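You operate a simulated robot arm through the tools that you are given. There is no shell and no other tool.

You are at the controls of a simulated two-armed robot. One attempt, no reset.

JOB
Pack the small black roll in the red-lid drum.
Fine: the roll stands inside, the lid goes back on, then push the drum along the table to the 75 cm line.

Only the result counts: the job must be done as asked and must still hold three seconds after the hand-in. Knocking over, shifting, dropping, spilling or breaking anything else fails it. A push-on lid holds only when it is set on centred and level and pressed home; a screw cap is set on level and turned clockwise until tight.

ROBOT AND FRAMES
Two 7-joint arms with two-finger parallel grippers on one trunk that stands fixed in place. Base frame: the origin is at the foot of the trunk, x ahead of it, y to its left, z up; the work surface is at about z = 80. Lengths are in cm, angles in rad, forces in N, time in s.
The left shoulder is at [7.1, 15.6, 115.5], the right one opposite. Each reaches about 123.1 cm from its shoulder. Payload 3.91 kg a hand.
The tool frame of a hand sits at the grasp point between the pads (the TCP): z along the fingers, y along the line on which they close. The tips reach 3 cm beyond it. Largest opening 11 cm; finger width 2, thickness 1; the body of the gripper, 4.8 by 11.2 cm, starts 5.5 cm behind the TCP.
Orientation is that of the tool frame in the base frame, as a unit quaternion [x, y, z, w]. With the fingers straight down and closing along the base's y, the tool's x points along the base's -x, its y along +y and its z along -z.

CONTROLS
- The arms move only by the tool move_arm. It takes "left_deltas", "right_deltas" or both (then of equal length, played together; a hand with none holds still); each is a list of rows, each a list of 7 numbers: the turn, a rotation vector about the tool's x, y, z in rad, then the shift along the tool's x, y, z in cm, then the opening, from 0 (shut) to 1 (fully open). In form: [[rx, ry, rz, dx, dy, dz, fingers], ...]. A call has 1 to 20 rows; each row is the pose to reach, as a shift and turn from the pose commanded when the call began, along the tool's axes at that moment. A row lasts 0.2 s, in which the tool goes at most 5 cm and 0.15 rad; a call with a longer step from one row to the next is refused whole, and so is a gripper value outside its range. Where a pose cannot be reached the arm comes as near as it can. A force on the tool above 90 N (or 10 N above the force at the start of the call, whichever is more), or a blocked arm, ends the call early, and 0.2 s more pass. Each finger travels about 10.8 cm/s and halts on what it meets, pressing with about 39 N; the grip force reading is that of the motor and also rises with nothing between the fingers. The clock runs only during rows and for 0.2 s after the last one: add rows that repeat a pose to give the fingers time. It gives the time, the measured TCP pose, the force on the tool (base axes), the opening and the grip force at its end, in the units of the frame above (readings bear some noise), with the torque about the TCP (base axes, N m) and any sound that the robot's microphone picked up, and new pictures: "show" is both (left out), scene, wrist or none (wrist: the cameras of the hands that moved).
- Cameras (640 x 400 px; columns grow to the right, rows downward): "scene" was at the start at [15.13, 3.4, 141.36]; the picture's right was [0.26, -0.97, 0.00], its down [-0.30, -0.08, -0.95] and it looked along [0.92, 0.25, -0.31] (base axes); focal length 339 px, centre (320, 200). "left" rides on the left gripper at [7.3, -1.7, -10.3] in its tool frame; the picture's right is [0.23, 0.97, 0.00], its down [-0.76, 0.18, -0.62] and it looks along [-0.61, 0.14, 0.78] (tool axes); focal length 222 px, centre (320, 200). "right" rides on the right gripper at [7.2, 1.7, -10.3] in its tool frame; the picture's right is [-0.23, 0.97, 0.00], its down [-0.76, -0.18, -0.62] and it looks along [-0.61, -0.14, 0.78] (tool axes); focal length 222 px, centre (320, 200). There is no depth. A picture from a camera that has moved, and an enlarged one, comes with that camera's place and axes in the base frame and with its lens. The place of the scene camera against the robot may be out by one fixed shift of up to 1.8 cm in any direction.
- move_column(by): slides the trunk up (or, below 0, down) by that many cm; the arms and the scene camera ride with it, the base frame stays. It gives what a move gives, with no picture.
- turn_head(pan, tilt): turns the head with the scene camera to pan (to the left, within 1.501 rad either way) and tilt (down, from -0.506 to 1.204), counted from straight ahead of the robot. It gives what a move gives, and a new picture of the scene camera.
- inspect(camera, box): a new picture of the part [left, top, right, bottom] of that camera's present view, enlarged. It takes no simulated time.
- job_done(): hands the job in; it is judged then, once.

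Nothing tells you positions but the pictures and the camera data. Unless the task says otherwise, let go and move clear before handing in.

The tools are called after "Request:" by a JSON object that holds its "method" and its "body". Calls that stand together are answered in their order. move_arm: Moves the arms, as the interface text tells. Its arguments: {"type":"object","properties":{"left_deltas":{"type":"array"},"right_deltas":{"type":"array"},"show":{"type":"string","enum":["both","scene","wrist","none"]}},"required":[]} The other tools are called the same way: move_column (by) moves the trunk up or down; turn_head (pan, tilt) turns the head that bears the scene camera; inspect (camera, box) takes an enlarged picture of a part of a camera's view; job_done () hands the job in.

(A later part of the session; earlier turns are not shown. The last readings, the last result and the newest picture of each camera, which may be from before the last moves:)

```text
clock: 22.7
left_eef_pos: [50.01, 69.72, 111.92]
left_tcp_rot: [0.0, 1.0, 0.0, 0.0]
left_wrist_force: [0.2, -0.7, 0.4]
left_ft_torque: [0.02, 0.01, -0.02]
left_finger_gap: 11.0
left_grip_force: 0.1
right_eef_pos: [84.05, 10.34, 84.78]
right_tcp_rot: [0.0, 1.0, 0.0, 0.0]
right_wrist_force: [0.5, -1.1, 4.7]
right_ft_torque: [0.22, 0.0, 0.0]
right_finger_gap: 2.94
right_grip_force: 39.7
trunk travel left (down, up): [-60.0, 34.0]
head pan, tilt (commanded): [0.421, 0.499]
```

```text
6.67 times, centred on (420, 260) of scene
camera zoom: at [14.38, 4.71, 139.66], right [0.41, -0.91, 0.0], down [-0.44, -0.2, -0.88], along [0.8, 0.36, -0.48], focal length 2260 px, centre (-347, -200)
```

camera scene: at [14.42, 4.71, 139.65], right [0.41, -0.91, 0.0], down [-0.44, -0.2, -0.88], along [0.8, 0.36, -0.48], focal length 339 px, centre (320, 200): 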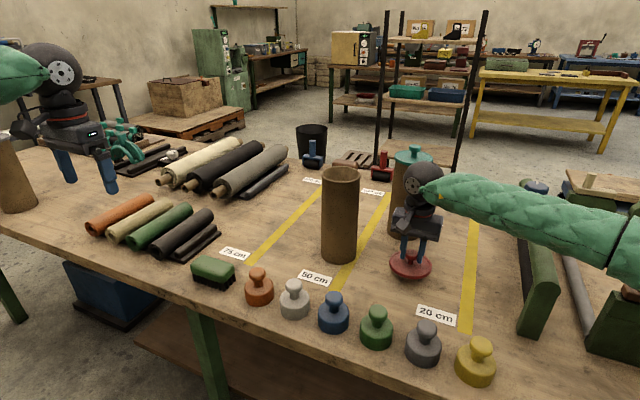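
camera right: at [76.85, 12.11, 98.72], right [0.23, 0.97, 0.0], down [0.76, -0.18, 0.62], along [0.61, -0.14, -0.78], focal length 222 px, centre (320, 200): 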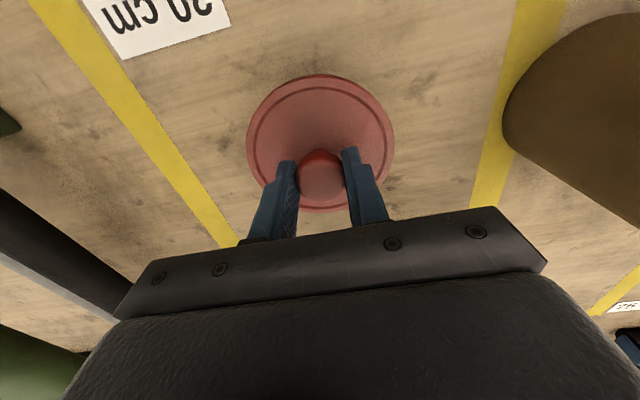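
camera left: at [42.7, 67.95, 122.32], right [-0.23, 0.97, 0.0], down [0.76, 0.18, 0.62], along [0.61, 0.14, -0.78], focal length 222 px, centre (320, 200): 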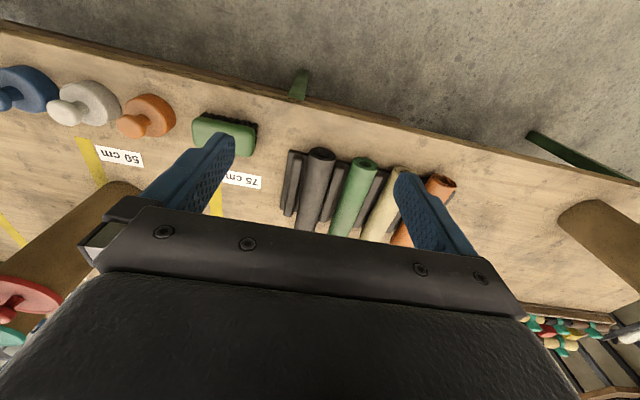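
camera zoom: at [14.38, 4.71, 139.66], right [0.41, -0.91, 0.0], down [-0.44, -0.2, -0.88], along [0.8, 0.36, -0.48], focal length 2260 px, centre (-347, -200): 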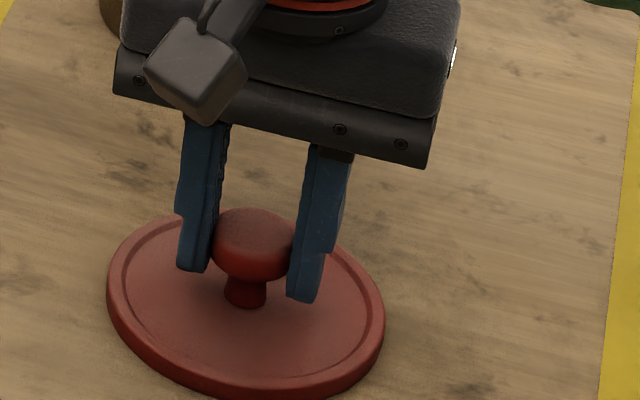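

The lid now rests on the table (about 5 N contact). I'll open the fingers gently and rise straight up.

Request:
{"method": "move_arm", "body": {"right_deltas": [[0, 0, 0, 0, 0, 0, 0.35], [0, 0, 0, 0, 0, 0, 0.5], [0, 0, 0, 0, 0, 0, 0.55], [0, 0, 0, 0, 0, -2, 0.55], [0, 0, 0, 0, 0, -5, 0.6], [0, 0, 0, 0, 0, -9, 0.6], [0, 0, 0, 0, 0, -13, 0.6], [0, 0, 0, 0, 0, -17, 0.6], [0, 0, 0, 0, 0, -21, 0.6], [0, 0, 0, 0, 0, -21, 0.6]], "show": "both"}}

Request:
{"method": "inspect", "body": {"camera": "right", "box": [200, 0, 440, 200]}}

```text
clock: 24.9
left_eef_pos: [50.08, 69.79, 111.92]
left_tcp_rot: [-0.001, 1.0, -0.001, 0.0]
left_wrist_force: [0.8, 0.1, 0.4]
left_ft_torque: [-0.02, 0.0, 0.01]
left_finger_gap: 11.01
left_grip_force: 0.1
right_eef_pos: [83.95, 10.56, 105.64]
right_tcp_rot: [0.0, 1.0, 0.0, -0.001]
right_wrist_force: [-0.1, 0.5, -0.4]
right_ft_torque: [-0.03, 0.02, -0.04]
right_finger_gap: 6.58
right_grip_force: 0.1
trunk travel left (down, up): [-60.0, 34.0]
head pan, tilt (commanded): [0.421, 0.499]
camera scene: at [14.49, 4.72, 139.64], right [0.41, -0.91, 0.0], down [-0.44, -0.2, -0.88], along [0.8, 0.36, -0.48], focal length 339 px, centre (320, 200)
camera right: at [76.83, 12.14, 116.01], right [0.23, 0.97, 0.0], down [0.76, -0.18, 0.62], along [0.61, -0.14, -0.78], focal length 222 px, centre (320, 200)
```

scene: 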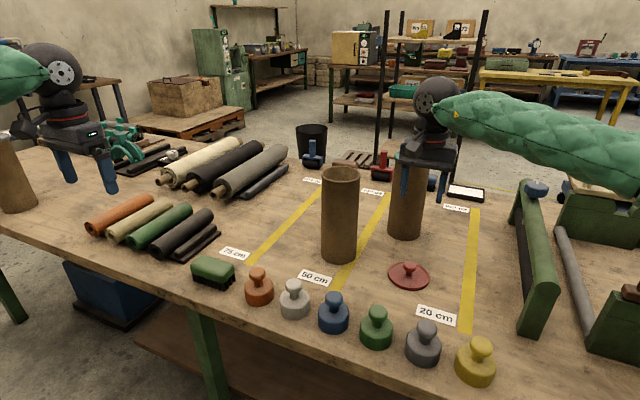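
right: 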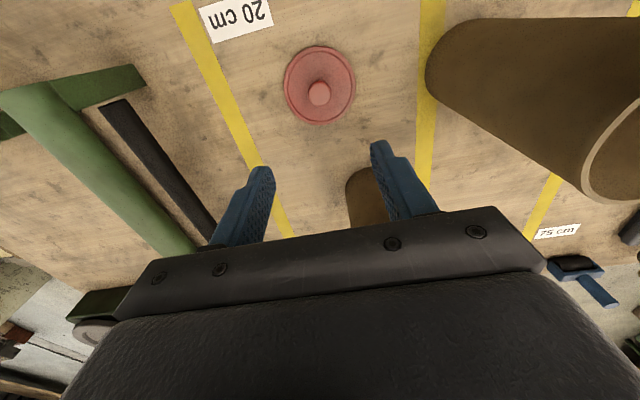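

```text
2.00 times, centred on (320, 100) of right
camera zoom: at [76.83, 12.14, 116.01], right [0.23, 0.97, 0.0], down [0.76, -0.18, 0.62], along [0.61, -0.14, -0.78], focal length 444 px, centre (320, 400)
```

zoom: 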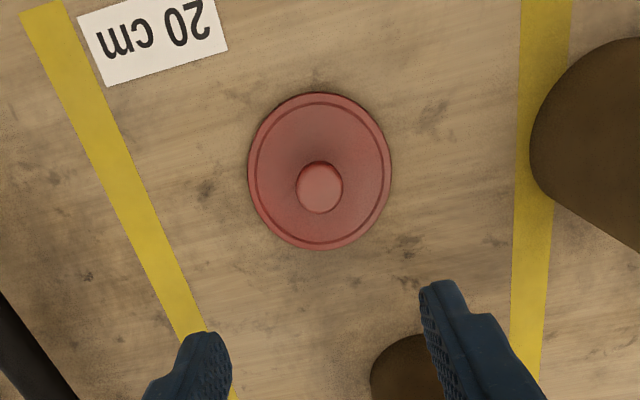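

The lid lies flat at (84, 10.5). I'll take the right hand up to look down into the open drum and measure its mouth.

Request:
{"method": "move_arm", "body": {"right_deltas": [[0, 0, 0, 0.5, 0.5, -4, 0.6], [0, 0, 0, 1, 2, -8, 0.6], [0, 0, 0, 2, 4.5, -12, 0.6], [0, 0, 0, 3, 7.5, -15, 0.6], [0, 0, 0, 4, 11, -17.5, 0.6], [0, 0, 0, 5, 14.5, -19.5, 0.6], [0, 0, 0, 6, 18, -21, 0.6], [0, 0, 0, 6, 20.5, -21.4, 0.6], [0, 0, 0, 6, 20.5, -21.4, 0.6]], "show": "wrist"}}

Request:
{"method": "inspect", "body": {"camera": "right", "box": [240, 60, 400, 200]}}

```text
clock: 26.9
left_eef_pos: [49.99, 69.63, 111.92]
left_tcp_rot: [0.0, 1.0, 0.0, 0.0]
left_wrist_force: [-1.0, -0.7, -0.8]
left_ft_torque: [-0.01, -0.02, -0.05]
left_finger_gap: 11.0
left_grip_force: 0.1
right_eef_pos: [77.99, 30.85, 127.17]
right_tcp_rot: [0.001, 1.0, -0.001, -0.001]
right_wrist_force: [0.3, -1.4, 0.3]
right_ft_torque: [0.01, -0.01, -0.05]
right_finger_gap: 6.62
right_grip_force: 0.1
trunk travel left (down, up): [-60.0, 34.0]
head pan, tilt (commanded): [0.421, 0.499]
camera right: at [70.81, 32.5, 137.56], right [0.23, 0.97, 0.0], down [0.76, -0.18, 0.62], along [0.61, -0.14, -0.78], focal length 222 px, centre (320, 200)
```

right: 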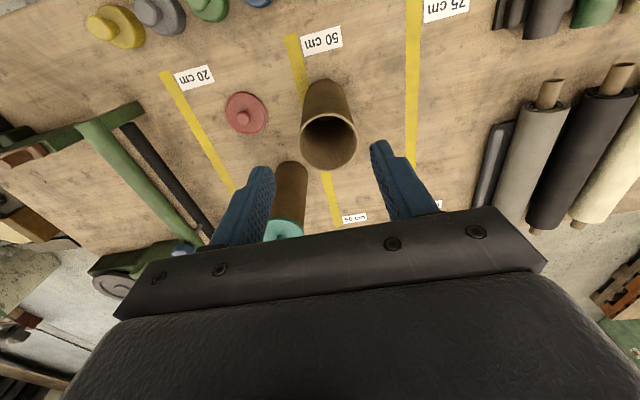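

```text
2.86 times, centred on (320, 130) of right
camera zoom: at [70.81, 32.5, 137.56], right [0.23, 0.97, 0.0], down [0.76, -0.18, 0.62], along [0.61, -0.14, -0.78], focal length 635 px, centre (320, 400)
```

zoom: 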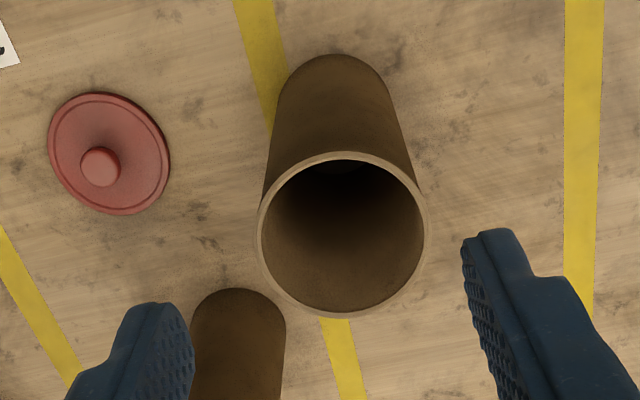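

The drum mouth is centred at about (85.4, 30.4), inner diameter about 8.9 cm. I'll park the right hand aside to the right and bring the left hand over the black roll to see its full length.

Request:
{"method": "move_arm", "body": {"left_deltas": [[0, 0, 0, -2, 0.5, 1, 1], [0, 0, 0, -4, 1, 2, 1], [0, 0, 0, -6, 1.5, 3, 1], [0, 0, 0, -8, 2, 4, 1], [0, 0, 0, -10, 2.5, 5, 1], [0, 0, 0, -12, 3, 6, 1], [0, 0, 0, -14, 3.5, 7, 1], [0, 0, 0, -16, 3.5, 7, 1], [0, 0, 0, -16, 3.5, 7, 1]], "right_deltas": [[0, 0, 0, 0, -3, -1, 0.6], [0, 0, 0, 0, -6.5, -2, 0.6], [0, 0, 0, 0, -10, -3, 0.6], [0, 0, 0, 0, -13.5, -3, 0.6], [0, 0, 0, 0, -17, -3, 0.6], [0, 0, 0, 0, -20.5, -3, 0.6], [0, 0, 0, 0, -24, -3, 0.6], [0, 0, 0, 0, -27, -3, 0.6], [0, 0, 0, 0, -27, -3, 0.6]], "show": "both"}}

Request:
{"method": "inspect", "body": {"camera": "left", "box": [230, 20, 430, 220]}}

```text
clock: 28.9
left_eef_pos: [66.01, 73.41, 104.99]
left_tcp_rot: [-0.001, 1.0, 0.0, 0.0]
left_wrist_force: [0.0, -0.3, -0.3]
left_ft_torque: [-0.01, -0.02, -0.01]
left_finger_gap: 11.01
left_grip_force: 0.0
right_eef_pos: [77.82, 4.03, 130.2]
right_tcp_rot: [0.0, 1.0, -0.001, 0.0]
right_wrist_force: [0.1, 0.3, -0.1]
right_ft_torque: [-0.03, 0.01, -0.01]
right_finger_gap: 6.61
right_grip_force: 0.1
trunk travel left (down, up): [-60.0, 34.0]
head pan, tilt (commanded): [0.421, 0.499]
camera scene: at [14.36, 4.81, 139.66], right [0.41, -0.91, 0.0], down [-0.44, -0.2, -0.88], along [0.8, 0.36, -0.48], focal length 339 px, centre (320, 200)
camera right: at [70.73, 5.64, 140.49], right [0.23, 0.97, 0.0], down [0.76, -0.18, 0.62], along [0.61, -0.14, -0.78], focal length 222 px, centre (320, 200)
camera left: at [58.62, 71.54, 115.31], right [-0.23, 0.97, 0.0], down [0.76, 0.18, 0.62], along [0.61, 0.14, -0.78], focal length 222 px, centre (320, 200)
```

scene: 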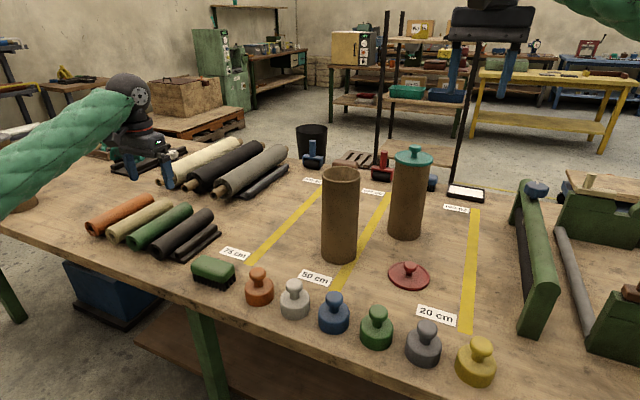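
right: 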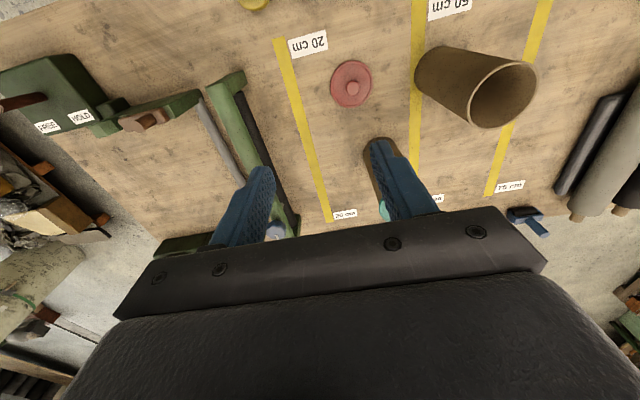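
left: 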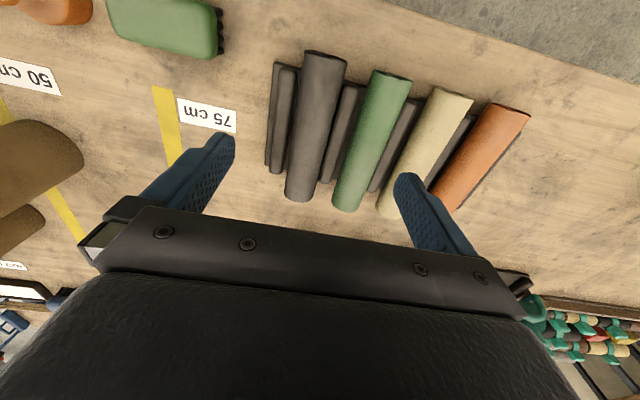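

```text
2.00 times, centred on (330, 120) of left
camera zoom: at [58.62, 71.54, 115.31], right [-0.23, 0.97, 0.0], down [0.76, 0.18, 0.62], along [0.61, 0.14, -0.78], focal length 444 px, centre (300, 360)
```

zoom: 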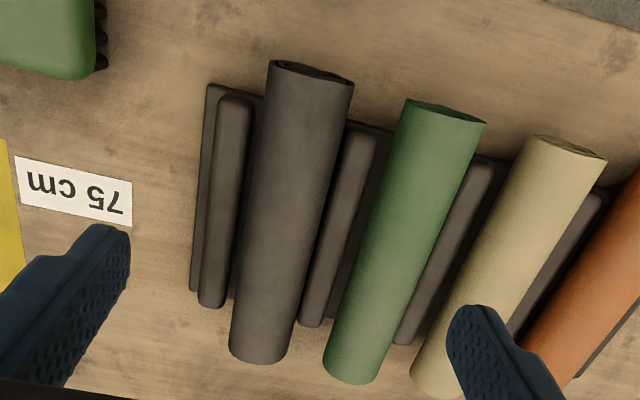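

The roll spans x ≈ 62.2–82.5 at y ≈ 73.2, with rack ridges at y ≈ 68.7 and 77.5. I need the ridge height relative to the roll before lowering the fingers, so I'll zoom in.

Request:
{"method": "inspect", "body": {"camera": "scene", "box": [140, 195, 240, 270]}}

Request:
{"method": "inspect", "body": {"camera": "left", "box": [260, 40, 380, 140]}}

```text
5.33 times, centred on (190, 232) of scene
camera zoom: at [14.36, 4.81, 139.66], right [0.41, -0.91, 0.0], down [-0.44, -0.2, -0.88], along [0.8, 0.36, -0.48], focal length 1808 px, centre (1013, 27)
```

zoom: 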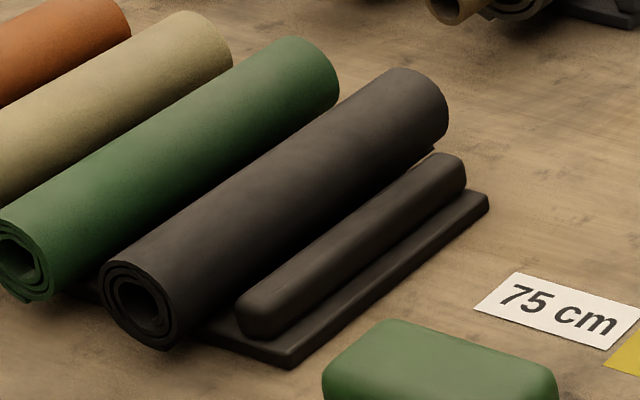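

```text
4.00 times, centred on (320, 90) of left
camera zoom: at [58.62, 71.54, 115.31], right [-0.23, 0.97, 0.0], down [0.76, 0.18, 0.62], along [0.61, 0.14, -0.78], focal length 888 px, centre (320, 640)
```

zoom: 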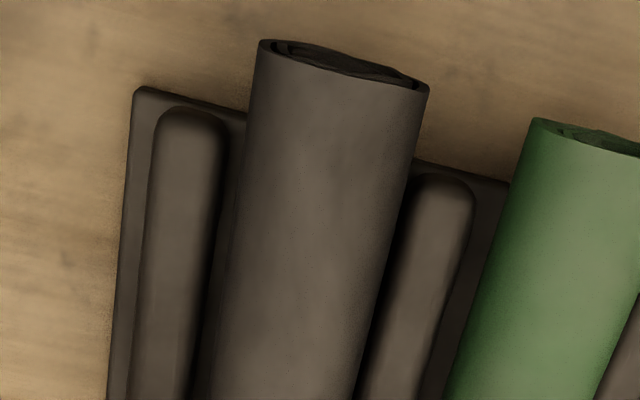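

The ridges rise almost to the roll's equator, but the roll overhangs them by roughly 2 cm at its far end (x ≈ 80.3–82.5), so I'll grip it there from above. I'll hover over that end first to measure it accurately.

Request:
{"method": "move_arm", "body": {"left_deltas": [[0, 0, 0, -3, 0, 1, 0.9], [0, 0, 0, -6, 0, 2, 0.8], [0, 0, 0, -9, 0, 4, 0.7], [0, 0, 0, -12, 0, 6, 0.62], [0, 0, 0, -15.25, 0, 8, 0.62], [0, 0, 0, -15.25, 0, 8, 0.62]], "show": "wrist"}}

Request:
{"method": "inspect", "body": {"camera": "left", "box": [240, 40, 400, 200]}}

```text
clock: 30.3
left_eef_pos: [81.24, 73.3, 97.03]
left_tcp_rot: [-0.001, 1.0, 0.001, 0.0]
left_wrist_force: [-0.5, 0.2, -0.3]
left_ft_torque: [-0.03, -0.04, 0.01]
left_finger_gap: 6.82
left_grip_force: 0.0
right_eef_pos: [77.84, 3.89, 130.11]
right_tcp_rot: [0.0, 1.0, 0.0, 0.0]
right_wrist_force: [-0.2, 0.5, 0.5]
right_ft_torque: [-0.02, 0.01, 0.0]
right_finger_gap: 6.59
right_grip_force: 0.0
trunk travel left (down, up): [-60.0, 34.0]
head pan, tilt (commanded): [0.421, 0.499]
camera left: at [73.97, 71.57, 107.39], right [-0.23, 0.97, 0.0], down [0.76, 0.18, 0.62], along [0.61, 0.14, -0.78], focal length 222 px, centre (320, 200)
```

left: 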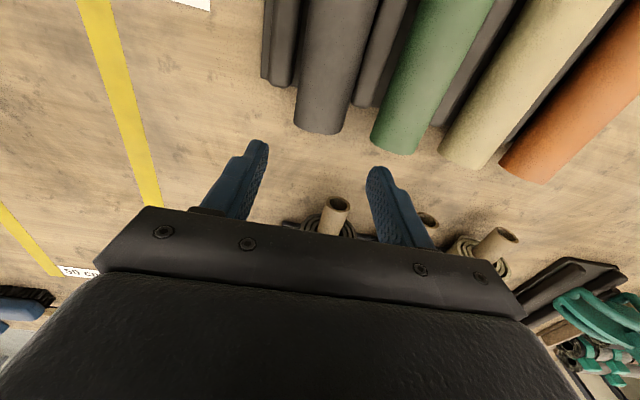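

```text
2.50 times, centred on (320, 120) of left
camera zoom: at [73.97, 71.57, 107.39], right [-0.23, 0.97, 0.0], down [0.76, 0.18, 0.62], along [0.61, 0.14, -0.78], focal length 555 px, centre (320, 400)
```

zoom: 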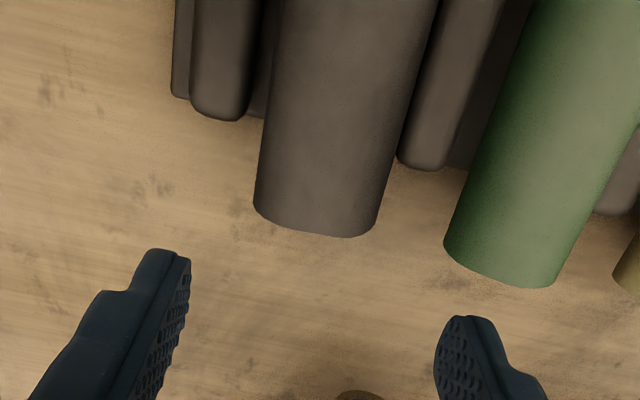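

The roll's far end is at x ≈ 82.5 and the ridges stop at x ≈ 80.2, so the 2 cm fingers fit at x = 81.5. I'll descend there with the fingers open 6.8 cm.

Request:
{"method": "move_arm", "body": {"left_deltas": [[0, 0, 0, -0.1, 0, 3, 0.62], [0, 0, 0, -0.1, 0, 6, 0.62], [0, 0, 0, -0.1, 0, 9, 0.62], [0, 0, 0, -0.1, 0, 11, 0.62], [0, 0, 0, -0.1, 0, 12, 0.62], [0, 0, 0, -0.1, 0, 12.8, 0.62], [0, 0, 0, -0.1, 0, 12.8, 0.62]], "show": "both"}}

Request:
{"method": "inspect", "body": {"camera": "scene", "box": [130, 170, 260, 270]}}

Request:
{"method": "inspect", "body": {"camera": "left", "box": [220, 60, 420, 220]}}

```text
clock: 31.9
left_eef_pos: [81.36, 73.25, 84.12]
left_tcp_rot: [-0.001, 1.0, 0.001, 0.0]
left_wrist_force: [0.1, 0.1, -0.3]
left_ft_torque: [-0.02, 0.0, 0.01]
left_finger_gap: 6.82
left_grip_force: 0.2
right_eef_pos: [77.94, 4.04, 130.03]
right_tcp_rot: [0.0, 1.0, 0.0, 0.0]
right_wrist_force: [-0.5, 0.1, -0.1]
right_ft_torque: [-0.02, -0.02, -0.01]
right_finger_gap: 6.63
right_grip_force: 0.1
trunk travel left (down, up): [-60.0, 34.0]
head pan, tilt (commanded): [0.421, 0.499]
camera scene: at [14.43, 4.7, 139.65], right [0.41, -0.91, 0.0], down [-0.44, -0.2, -0.88], along [0.8, 0.36, -0.48], focal length 339 px, centre (320, 200)
camera left: at [74.06, 71.46, 94.47], right [-0.23, 0.97, 0.0], down [0.76, 0.18, 0.62], along [0.61, 0.14, -0.78], focal length 222 px, centre (320, 200)
```

scene: 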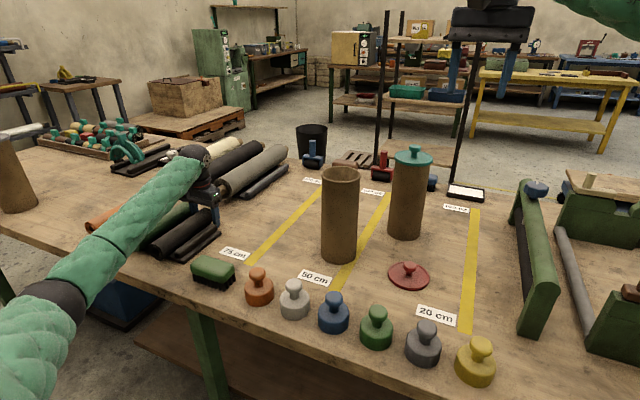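
left: 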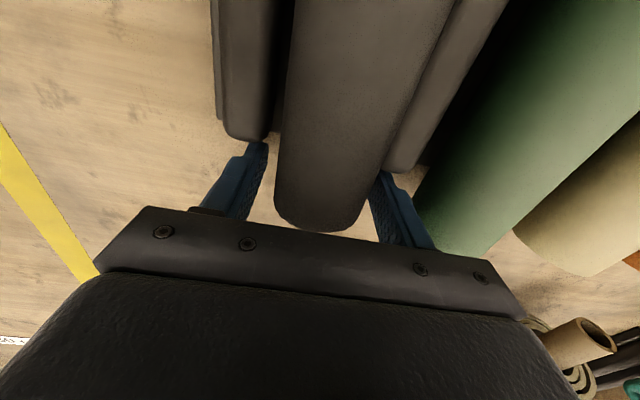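

```text
4.00 times, centred on (195, 220) of scene
camera zoom: at [14.43, 4.7, 139.65], right [0.41, -0.91, 0.0], down [-0.44, -0.2, -0.88], along [0.8, 0.36, -0.48], focal length 1356 px, centre (820, 120)
```

zoom: 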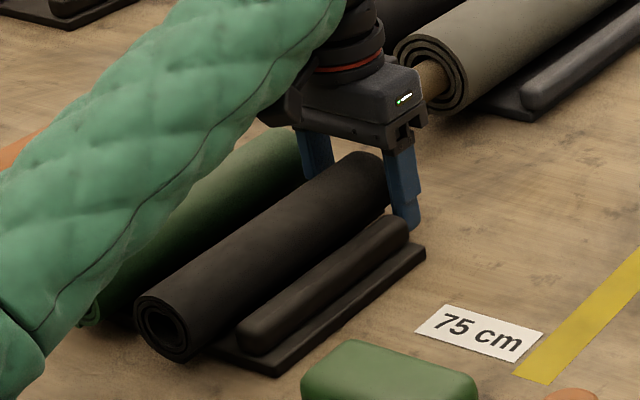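

```text
2.50 times, centred on (320, 140) of left
camera zoom: at [74.06, 71.46, 94.47], right [-0.23, 0.97, 0.0], down [0.76, 0.18, 0.62], along [0.61, 0.14, -0.78], focal length 555 px, centre (320, 350)
```

zoom: 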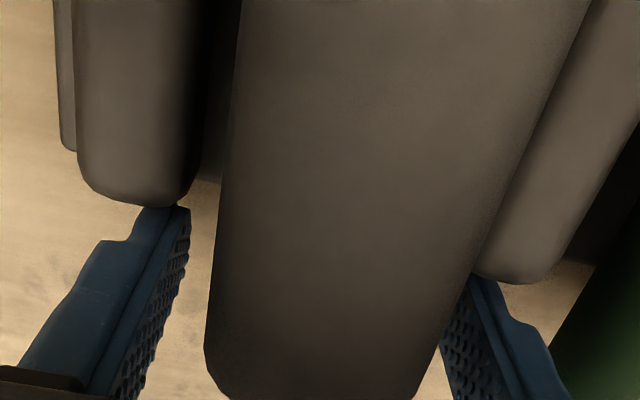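

The fingers sit past the ridge ends, on both sides of the roll, with no contact force. I'll close on the roll.

Request:
{"method": "move_arm", "body": {"left_deltas": [[0, 0, 0, 0, 0, 0, 0.5], [0, 0, 0, 0, 0, 0, 0.35], [0, 0, 0, 0, 0, 0, 0.3], [0, 0, 0, 0, 0, 0, 0.3]], "show": "wrist"}}

```text
clock: 32.9
left_eef_pos: [81.32, 73.17, 84.05]
left_tcp_rot: [-0.002, 1.0, 0.001, 0.0]
left_wrist_force: [-2.7, -3.6, 1.0]
left_ft_torque: [-0.08, -0.04, 0.41]
left_finger_gap: 5.73
left_grip_force: 39.3
right_eef_pos: [77.98, 3.87, 130.04]
right_tcp_rot: [0.001, 1.0, 0.0, 0.0]
right_wrist_force: [-0.2, 0.1, 0.1]
right_ft_torque: [-0.01, -0.02, -0.04]
right_finger_gap: 6.58
right_grip_force: 0.1
trunk travel left (down, up): [-60.0, 34.0]
head pan, tilt (commanded): [0.421, 0.499]
camera left: at [74.07, 71.44, 94.48], right [-0.23, 0.97, 0.0], down [0.76, 0.18, 0.62], along [0.61, 0.14, -0.78], focal length 222 px, centre (320, 200)
```

left: 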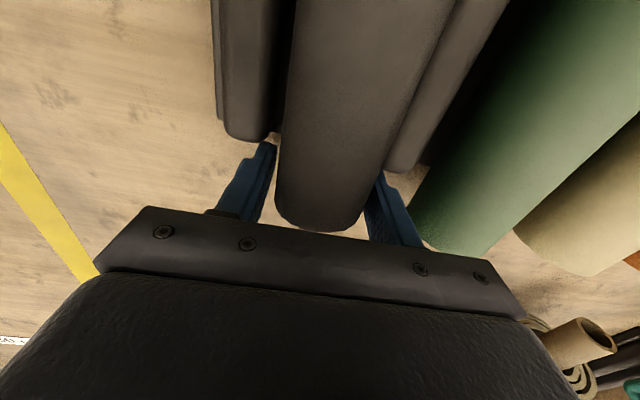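

The grip holds at a 5.7 cm gap, which suggests the roll is about that thick. I'll lift 1.5 cm slowly and see how it behaves.

Request:
{"method": "move_arm", "body": {"left_deltas": [[0, 0, 0, 0, 0, -0.5, 0.3], [0, 0, 0, 0, 0, -1, 0.3], [0, 0, 0, 0, 0, -1.5, 0.3], [0, 0, 0, 0, 0, -1.5, 0.3]], "show": "both"}}

Request:
{"method": "inspect", "body": {"camera": "scene", "box": [130, 170, 260, 270]}}

```text
clock: 33.9
left_eef_pos: [81.46, 73.34, 85.75]
left_tcp_rot: [-0.001, 1.0, 0.0, -0.001]
left_wrist_force: [0.0, 0.2, -5.3]
left_ft_torque: [-0.03, -0.48, 0.02]
left_finger_gap: 5.72
left_grip_force: 39.4
right_eef_pos: [78.02, 3.99, 130.03]
right_tcp_rot: [-0.001, 1.0, 0.0, -0.001]
right_wrist_force: [-0.2, 0.5, -0.5]
right_ft_torque: [0.02, 0.03, 0.03]
right_finger_gap: 6.58
right_grip_force: 0.0
trunk travel left (down, up): [-60.0, 34.0]
head pan, tilt (commanded): [0.421, 0.499]
camera scene: at [14.47, 4.76, 139.64], right [0.41, -0.91, 0.0], down [-0.44, -0.2, -0.88], along [0.8, 0.36, -0.48], focal length 339 px, centre (320, 200)
camera left: at [74.09, 71.5, 95.99], right [-0.23, 0.97, 0.0], down [0.76, 0.18, 0.62], along [0.61, 0.14, -0.78], focal length 222 px, centre (320, 200)
```

scene: 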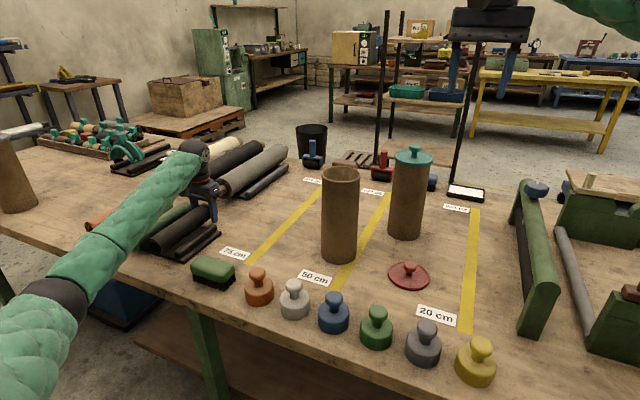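
left: 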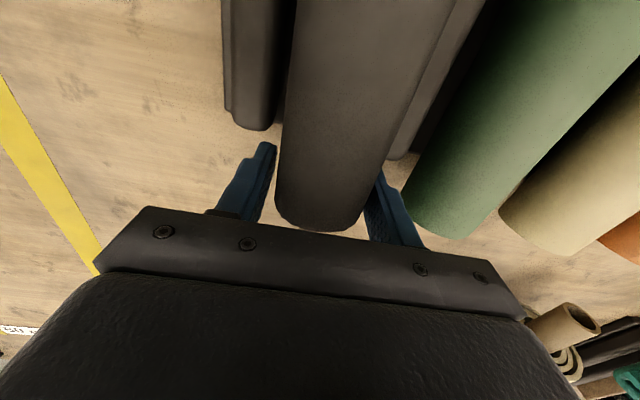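

```text
4.00 times, centred on (195, 220) of scene
camera zoom: at [14.47, 4.76, 139.64], right [0.41, -0.91, 0.0], down [-0.44, -0.2, -0.88], along [0.8, 0.36, -0.48], focal length 1356 px, centre (820, 120)
```

zoom: 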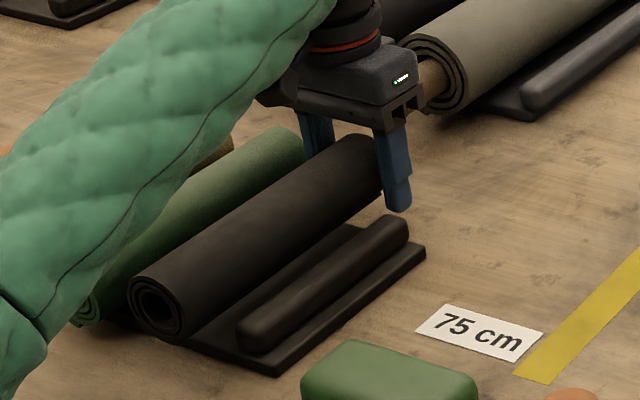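

The roll lifts rigidly (about 5.3 N weight, held as a cantilever). I'll raise it well clear of the rack.

Request:
{"method": "move_arm", "body": {"left_deltas": [[0, 0, 0, 0, 0, -2, 0.3], [0, 0, 0, 0, 0, -5, 0.3], [0, 0, 0, 0, 0, -8, 0.3], [0, 0, 0, 0, 0, -11, 0.3], [0, 0, 0, 0, 0, -14, 0.3], [0, 0, 0, 0, 0, -17, 0.3], [0, 0, 0, 0, 0, -20, 0.3], [0, 0, 0, 0, 0, -23, 0.3], [0, 0, 0, 0, 0, -26, 0.3], [0, 0, 0, 0, 0, -28, 0.3], [0, 0, 0, 0, 0, -28, 0.3]], "show": "both"}}

```text
clock: 36.3
left_eef_pos: [81.25, 73.32, 113.6]
left_tcp_rot: [-0.002, 1.0, 0.001, 0.0]
left_wrist_force: [0.4, 0.6, -5.3]
left_ft_torque: [0.02, -0.47, 0.01]
left_finger_gap: 5.73
left_grip_force: 38.9
right_eef_pos: [78.02, 4.03, 130.03]
right_tcp_rot: [0.0, 1.0, 0.0, -0.001]
right_wrist_force: [0.2, -0.3, 0.5]
right_ft_torque: [0.0, -0.03, 0.03]
right_finger_gap: 6.57
right_grip_force: 0.1
trunk travel left (down, up): [-60.0, 34.0]
head pan, tilt (commanded): [0.421, 0.499]
camera scene: at [14.51, 4.79, 139.63], right [0.41, -0.91, 0.0], down [-0.44, -0.2, -0.88], along [0.8, 0.36, -0.48], focal length 339 px, centre (320, 200)
camera left: at [74.09, 71.57, 123.95], right [-0.23, 0.97, 0.0], down [0.76, 0.18, 0.62], along [0.61, 0.14, -0.78], focal length 222 px, centre (320, 200)
```

scene: 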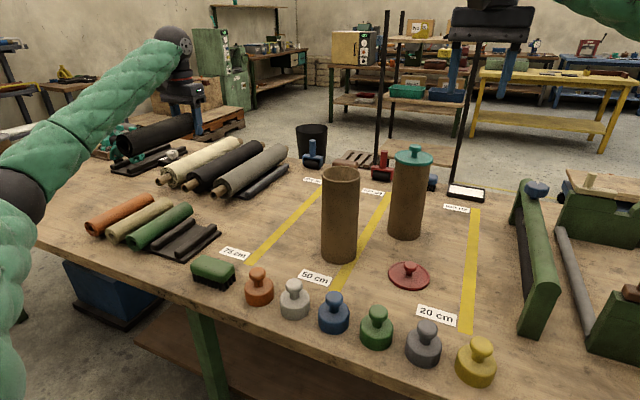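
left: 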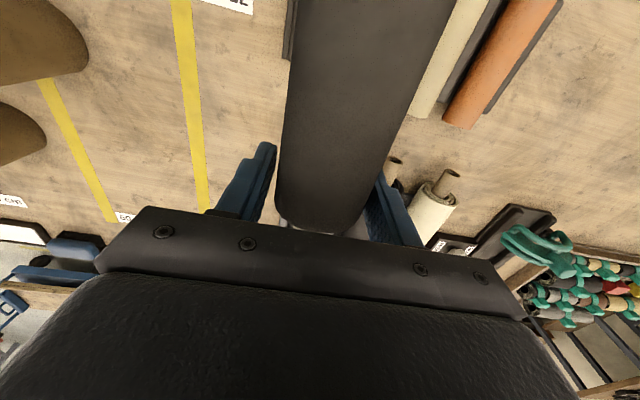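

The rack and other rolls are undisturbed. Now I'll turn the hand so the roll hangs upright (near end down, fingers pointing forward), in two halves.

Request:
{"method": "move_arm", "body": {"left_deltas": [[0, -0.1, 0, 0, 0, -1, 0.3], [0, -0.22, 0, 0, -1, -3, 0.3], [0, -0.34, 0, 0, -3, -5, 0.3], [0, -0.46, 0, 0, -5, -7, 0.3], [0, -0.58, 0, 0, -7, -9, 0.3], [0, -0.7, 0, 0, -9, -11, 0.3], [0, -0.8, 0, 0, -11, -12, 0.3], [0, -0.8, 0, 0, -11, -12, 0.3]], "show": "both"}}

```text
clock: 38.1
left_eef_pos: [81.58, 62.33, 125.62]
left_tcp_rot: [0.0, 0.921, -0.001, 0.39]
left_wrist_force: [-0.2, 0.7, -5.6]
left_ft_torque: [0.0, -0.34, -0.03]
left_finger_gap: 5.73
left_grip_force: 39.0
right_eef_pos: [78.1, 3.95, 130.08]
right_tcp_rot: [-0.001, 1.0, 0.0, -0.001]
right_wrist_force: [0.3, 0.2, 1.0]
right_ft_torque: [0.01, 0.0, 0.02]
right_finger_gap: 6.6
right_grip_force: 0.0
trunk travel left (down, up): [-60.0, 34.0]
head pan, tilt (commanded): [0.421, 0.499]
camera scene: at [14.48, 4.77, 139.64], right [0.41, -0.91, 0.0], down [-0.44, -0.2, -0.88], along [0.8, 0.36, -0.48], focal length 339 px, centre (320, 200)
camera left: at [68.94, 60.5, 127.63], right [-0.16, 0.97, -0.16], down [0.08, 0.18, 0.98], along [0.98, 0.14, -0.11], focal length 222 px, centre (320, 200)
```

scene: 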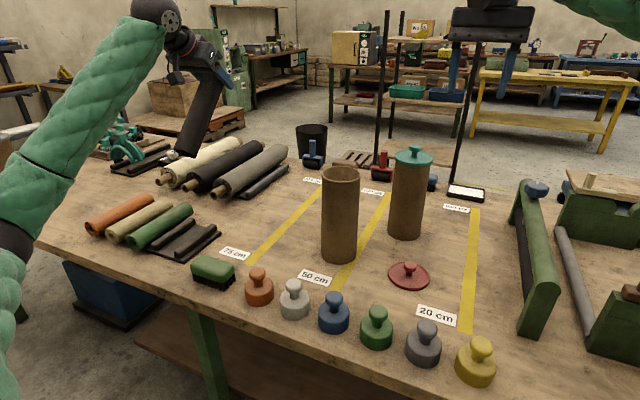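
left: 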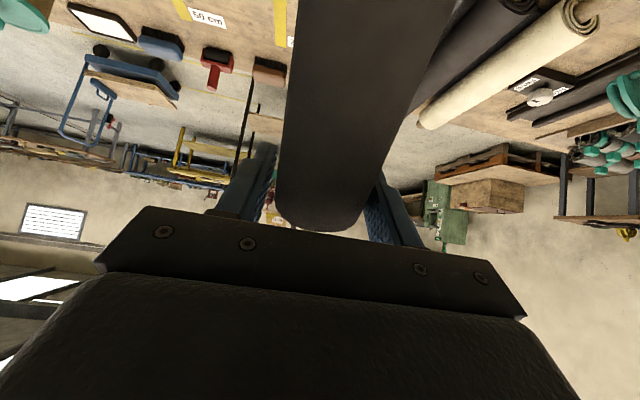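

Halfway there and the roll holds firm. I'll finish the turn to vertical and raise slightly.

Request:
{"method": "move_arm", "body": {"left_deltas": [[0, -0.12, 0, -0.3, -1.5, -0.3, 0.3], [0, -0.24, 0, -0.6, -3, -0.6, 0.3], [0, -0.36, 0, -0.9, -4.5, -0.9, 0.3], [0, -0.48, 0, -1.2, -6, -1.2, 0.3], [0, -0.6, 0, -1.5, -7.5, -1.45, 0.3], [0, -0.7, 0, -1.72, -9, -1.67, 0.3], [0, -0.7708, 0, -1.72, -10, -1.67, 0.3], [0, -0.7708, 0, -1.72, -10, -1.67, 0.3]], "show": "both"}}

Request:
{"method": "inspect", "body": {"camera": "scene", "box": [150, 0, 400, 200]}}

```text
clock: 39.9
left_eef_pos: [81.51, 52.27, 128.06]
left_tcp_rot: [-0.001, 0.707, 0.0, 0.708]
left_wrist_force: [0.7, -0.3, -5.5]
left_ft_torque: [0.04, 0.01, -0.01]
left_finger_gap: 5.73
left_grip_force: 39.0
right_eef_pos: [78.04, 3.99, 130.02]
right_tcp_rot: [-0.001, 1.0, 0.0, 0.0]
right_wrist_force: [0.1, 0.2, -0.3]
right_ft_torque: [0.0, 0.01, -0.02]
right_finger_gap: 6.6
right_grip_force: 0.0
trunk travel left (down, up): [-60.0, 34.0]
head pan, tilt (commanded): [0.421, 0.499]
camera scene: at [14.45, 4.75, 139.65], right [0.41, -0.91, 0.0], down [-0.44, -0.2, -0.88], along [0.8, 0.36, -0.48], focal length 339 px, centre (320, 200)
camera left: at [71.05, 50.55, 120.81], right [0.0, 0.97, -0.23], down [-0.62, 0.18, 0.76], along [0.78, 0.14, 0.61], focal length 222 px, centre (320, 200)
```

scene: 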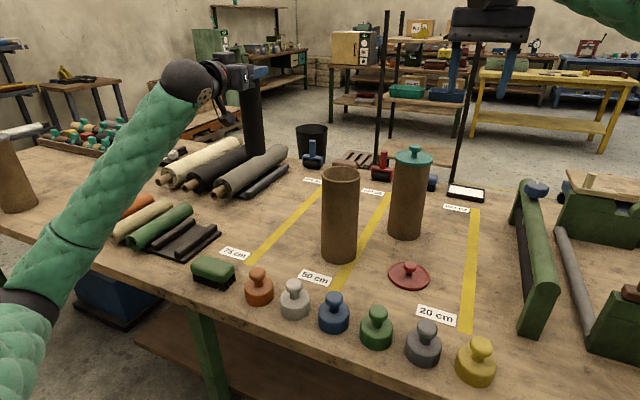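
left: 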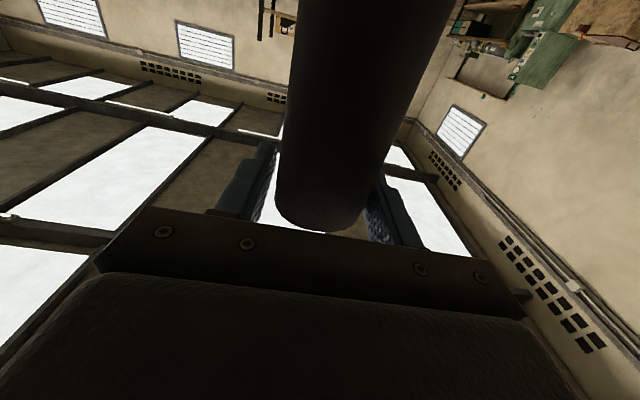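

```text
2.00 times, centred on (275, 100) of scene
camera zoom: at [14.45, 4.75, 139.65], right [0.41, -0.91, 0.0], down [-0.44, -0.2, -0.88], along [0.8, 0.36, -0.48], focal length 678 px, centre (410, 400)
```

zoom: 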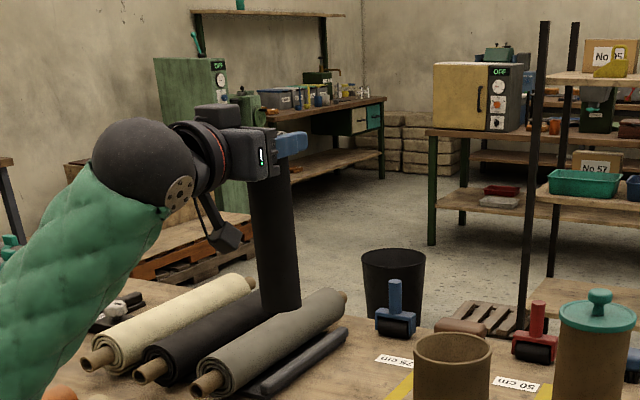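

The roll now hangs vertical with near-zero torque. I'll carry it over to the drum mouth, keeping its lower end above the rim.

Request:
{"method": "move_arm", "body": {"left_deltas": [[0, 0, 0, 0, -2, 0.5, 0.3], [0, 0, 0, 0, -5, 1, 0.3], [0, 0, 0, 0, -8, 1.5, 0.3], [0, 0, 0, 0, -11, 2, 0.3], [0, 0, 0, 0, -14, 2.5, 0.3], [0, 0, 0, 0, -17, 3, 0.3], [0, 0, 0, 0, -20, 3.4, 0.3], [0, 0, 0, 0, -21.9, 3.6, 0.3], [0, 0, 0, 0, -21.9, 3.6, 0.3]], "show": "both"}}

Request:
{"method": "inspect", "body": {"camera": "scene", "box": [250, 50, 430, 270]}}

Request:
{"method": "inspect", "body": {"camera": "right", "box": [400, 20, 640, 200]}}

```text
clock: 41.9
left_eef_pos: [85.05, 30.32, 128.04]
left_tcp_rot: [0.0, 0.707, 0.0, 0.707]
left_wrist_force: [0.0, 0.0, -5.0]
left_ft_torque: [0.02, 0.0, -0.03]
left_finger_gap: 5.71
left_grip_force: 39.1
right_eef_pos: [77.94, 3.94, 130.0]
right_tcp_rot: [0.0, 1.0, 0.001, -0.001]
right_wrist_force: [0.7, -0.3, 0.3]
right_ft_torque: [0.0, 0.02, 0.03]
right_finger_gap: 6.6
right_grip_force: 0.1
trunk travel left (down, up): [-60.0, 34.0]
head pan, tilt (commanded): [0.421, 0.499]
camera scene: at [14.48, 4.75, 139.64], right [0.41, -0.91, 0.0], down [-0.44, -0.2, -0.88], along [0.8, 0.36, -0.48], focal length 339 px, centre (320, 200)
camera left: at [74.66, 28.53, 120.82], right [0.0, 0.97, -0.23], down [-0.62, 0.18, 0.76], along [0.78, 0.14, 0.61], focal length 222 px, centre (320, 200)
```

scene: 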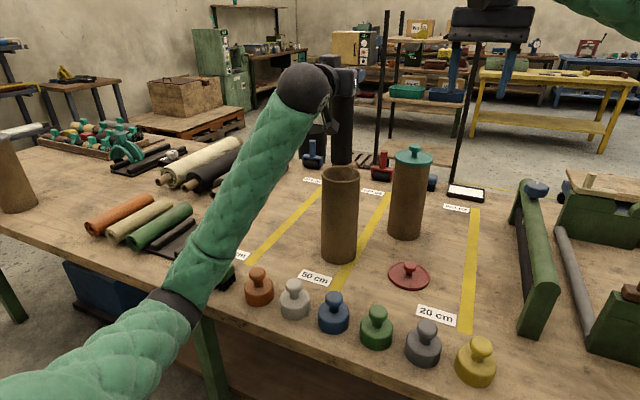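
left: 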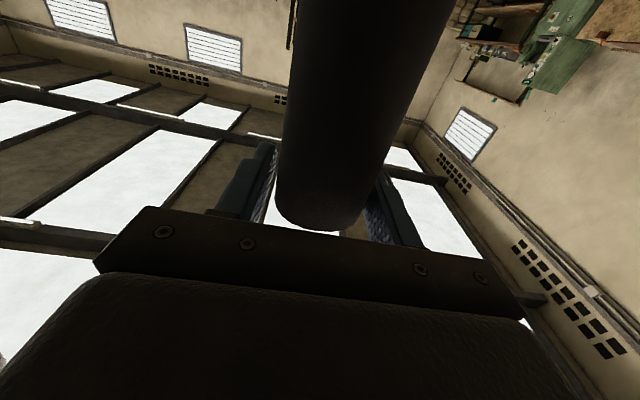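

```text
1.82 times, centred on (340, 160) of scene
camera zoom: at [14.48, 4.75, 139.64], right [0.41, -0.91, 0.0], down [-0.44, -0.2, -0.88], along [0.8, 0.36, -0.48], focal length 616 px, centre (284, 273)
```

zoom: 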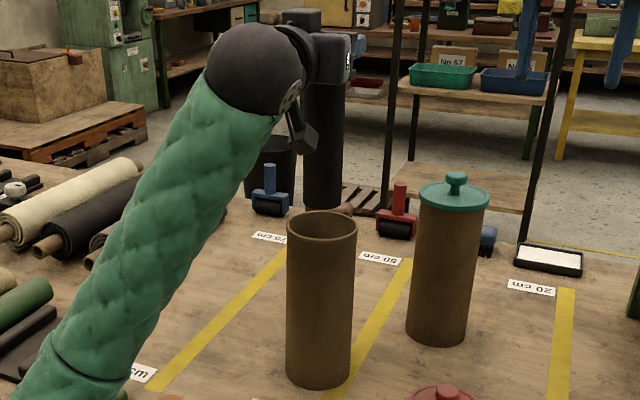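

```text
2.22 times, centred on (520, 110) of right
camera zoom: at [70.87, 5.6, 140.41], right [0.23, 0.97, 0.0], down [0.76, -0.18, 0.62], along [0.61, -0.14, -0.78], focal length 494 px, centre (-124, 400)
```

zoom: 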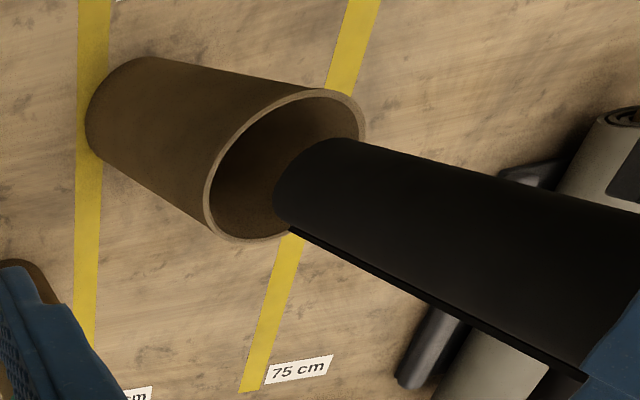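

The roll hangs above the drum mouth. I'll zoom in to check centring before lowering.

Request:
{"method": "inspect", "body": {"camera": "right", "box": [480, 60, 580, 140]}}

Request:
{"method": "inspect", "body": {"camera": "scene", "box": [300, 120, 380, 190]}}

```text
5.00 times, centred on (530, 100) of right
camera zoom: at [70.87, 5.6, 140.41], right [0.23, 0.97, 0.0], down [0.76, -0.18, 0.62], along [0.61, -0.14, -0.78], focal length 1111 px, centre (-730, 700)
```

zoom: 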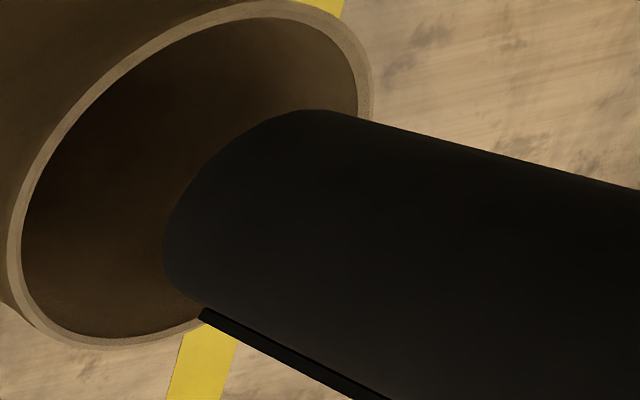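

```text
5.71 times, centred on (340, 155) of scene
camera zoom: at [14.48, 4.75, 139.64], right [0.41, -0.91, 0.0], down [-0.44, -0.2, -0.88], along [0.8, 0.36, -0.48], focal length 1937 px, centre (206, 457)
```

zoom: 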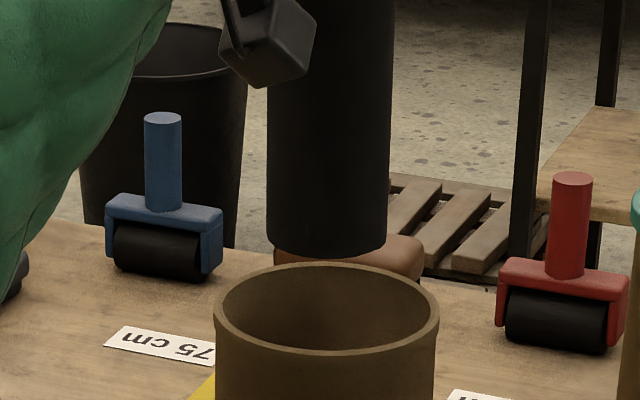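

The roll is within about 0.5 cm of the drum's axis, well inside the 1.7 cm clearance. I'll lower it into the mouth down to TCP z ≈ 112.

Request:
{"method": "move_arm", "body": {"left_deltas": [[0, 0, 0, 1.5, 0.15, 0.2, 0.3], [0, 0, 0, 3, 0.15, 0.2, 0.3], [0, 0, 0, 5, 0.15, 0.2, 0.3], [0, 0, 0, 7, 0.15, 0.2, 0.3], [0, 0, 0, 9, 0.15, 0.2, 0.3], [0, 0, 0, 11, 0.15, 0.2, 0.3], [0, 0, 0, 13, 0.15, 0.2, 0.3], [0, 0, 0, 15, 0.15, 0.2, 0.3], [0, 0, 0, 16, 0.15, 0.2, 0.3], [0, 0, 0, 16, 0.15, 0.2, 0.3]], "show": "both"}}

Request:
{"method": "inspect", "body": {"camera": "scene", "box": [280, 100, 400, 200]}}

Request:
{"method": "inspect", "body": {"camera": "right", "box": [420, 30, 600, 160]}}

```text
clock: 44.1
left_eef_pos: [85.34, 30.54, 112.06]
left_tcp_rot: [-0.001, 0.707, 0.001, 0.707]
left_wrist_force: [-0.3, 0.8, -4.9]
left_ft_torque: [-0.01, 0.0, 0.03]
left_finger_gap: 5.71
left_grip_force: 39.0
right_eef_pos: [78.05, 3.96, 130.04]
right_tcp_rot: [0.0, 1.0, 0.001, 0.0]
right_wrist_force: [0.2, 0.2, 0.2]
right_ft_torque: [0.02, -0.01, 0.0]
right_finger_gap: 6.61
right_grip_force: 0.1
trunk travel left (down, up): [-60.0, 34.0]
head pan, tilt (commanded): [0.421, 0.499]
camera scene: at [14.48, 4.72, 139.64], right [0.41, -0.91, 0.0], down [-0.44, -0.2, -0.88], along [0.8, 0.36, -0.48], focal length 339 px, centre (320, 200)
camera left: at [74.85, 28.68, 104.83], right [0.0, 0.97, -0.23], down [-0.62, 0.18, 0.76], along [0.78, 0.14, 0.61], focal length 222 px, centre (320, 200)
```

scene: 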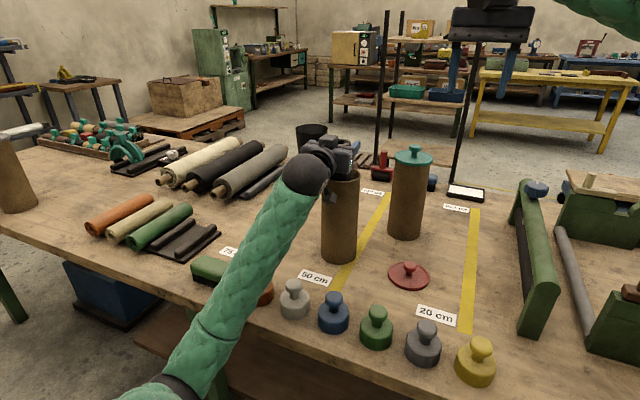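
left: 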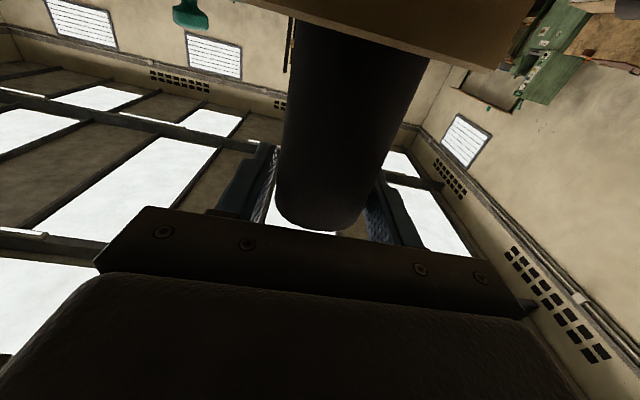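

```text
4.00 times, centred on (340, 150) of scene
camera zoom: at [14.48, 4.72, 139.64], right [0.41, -0.91, 0.0], down [-0.44, -0.2, -0.88], along [0.8, 0.36, -0.48], focal length 1356 px, centre (240, 400)
```

zoom: 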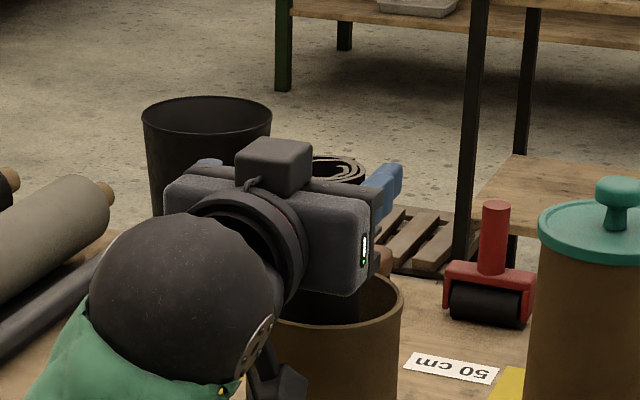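

```text
3.08 times, centred on (510, 95) of right
camera zoom: at [70.88, 5.56, 140.41], right [0.23, 0.97, 0.0], down [0.76, -0.18, 0.62], along [0.61, -0.14, -0.78], focal length 684 px, centre (-265, 523)
```

zoom: 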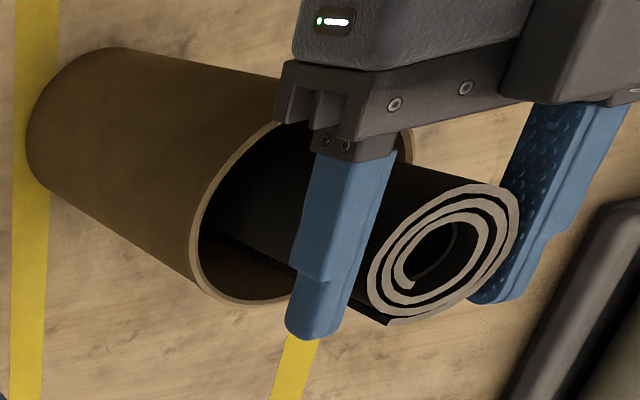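

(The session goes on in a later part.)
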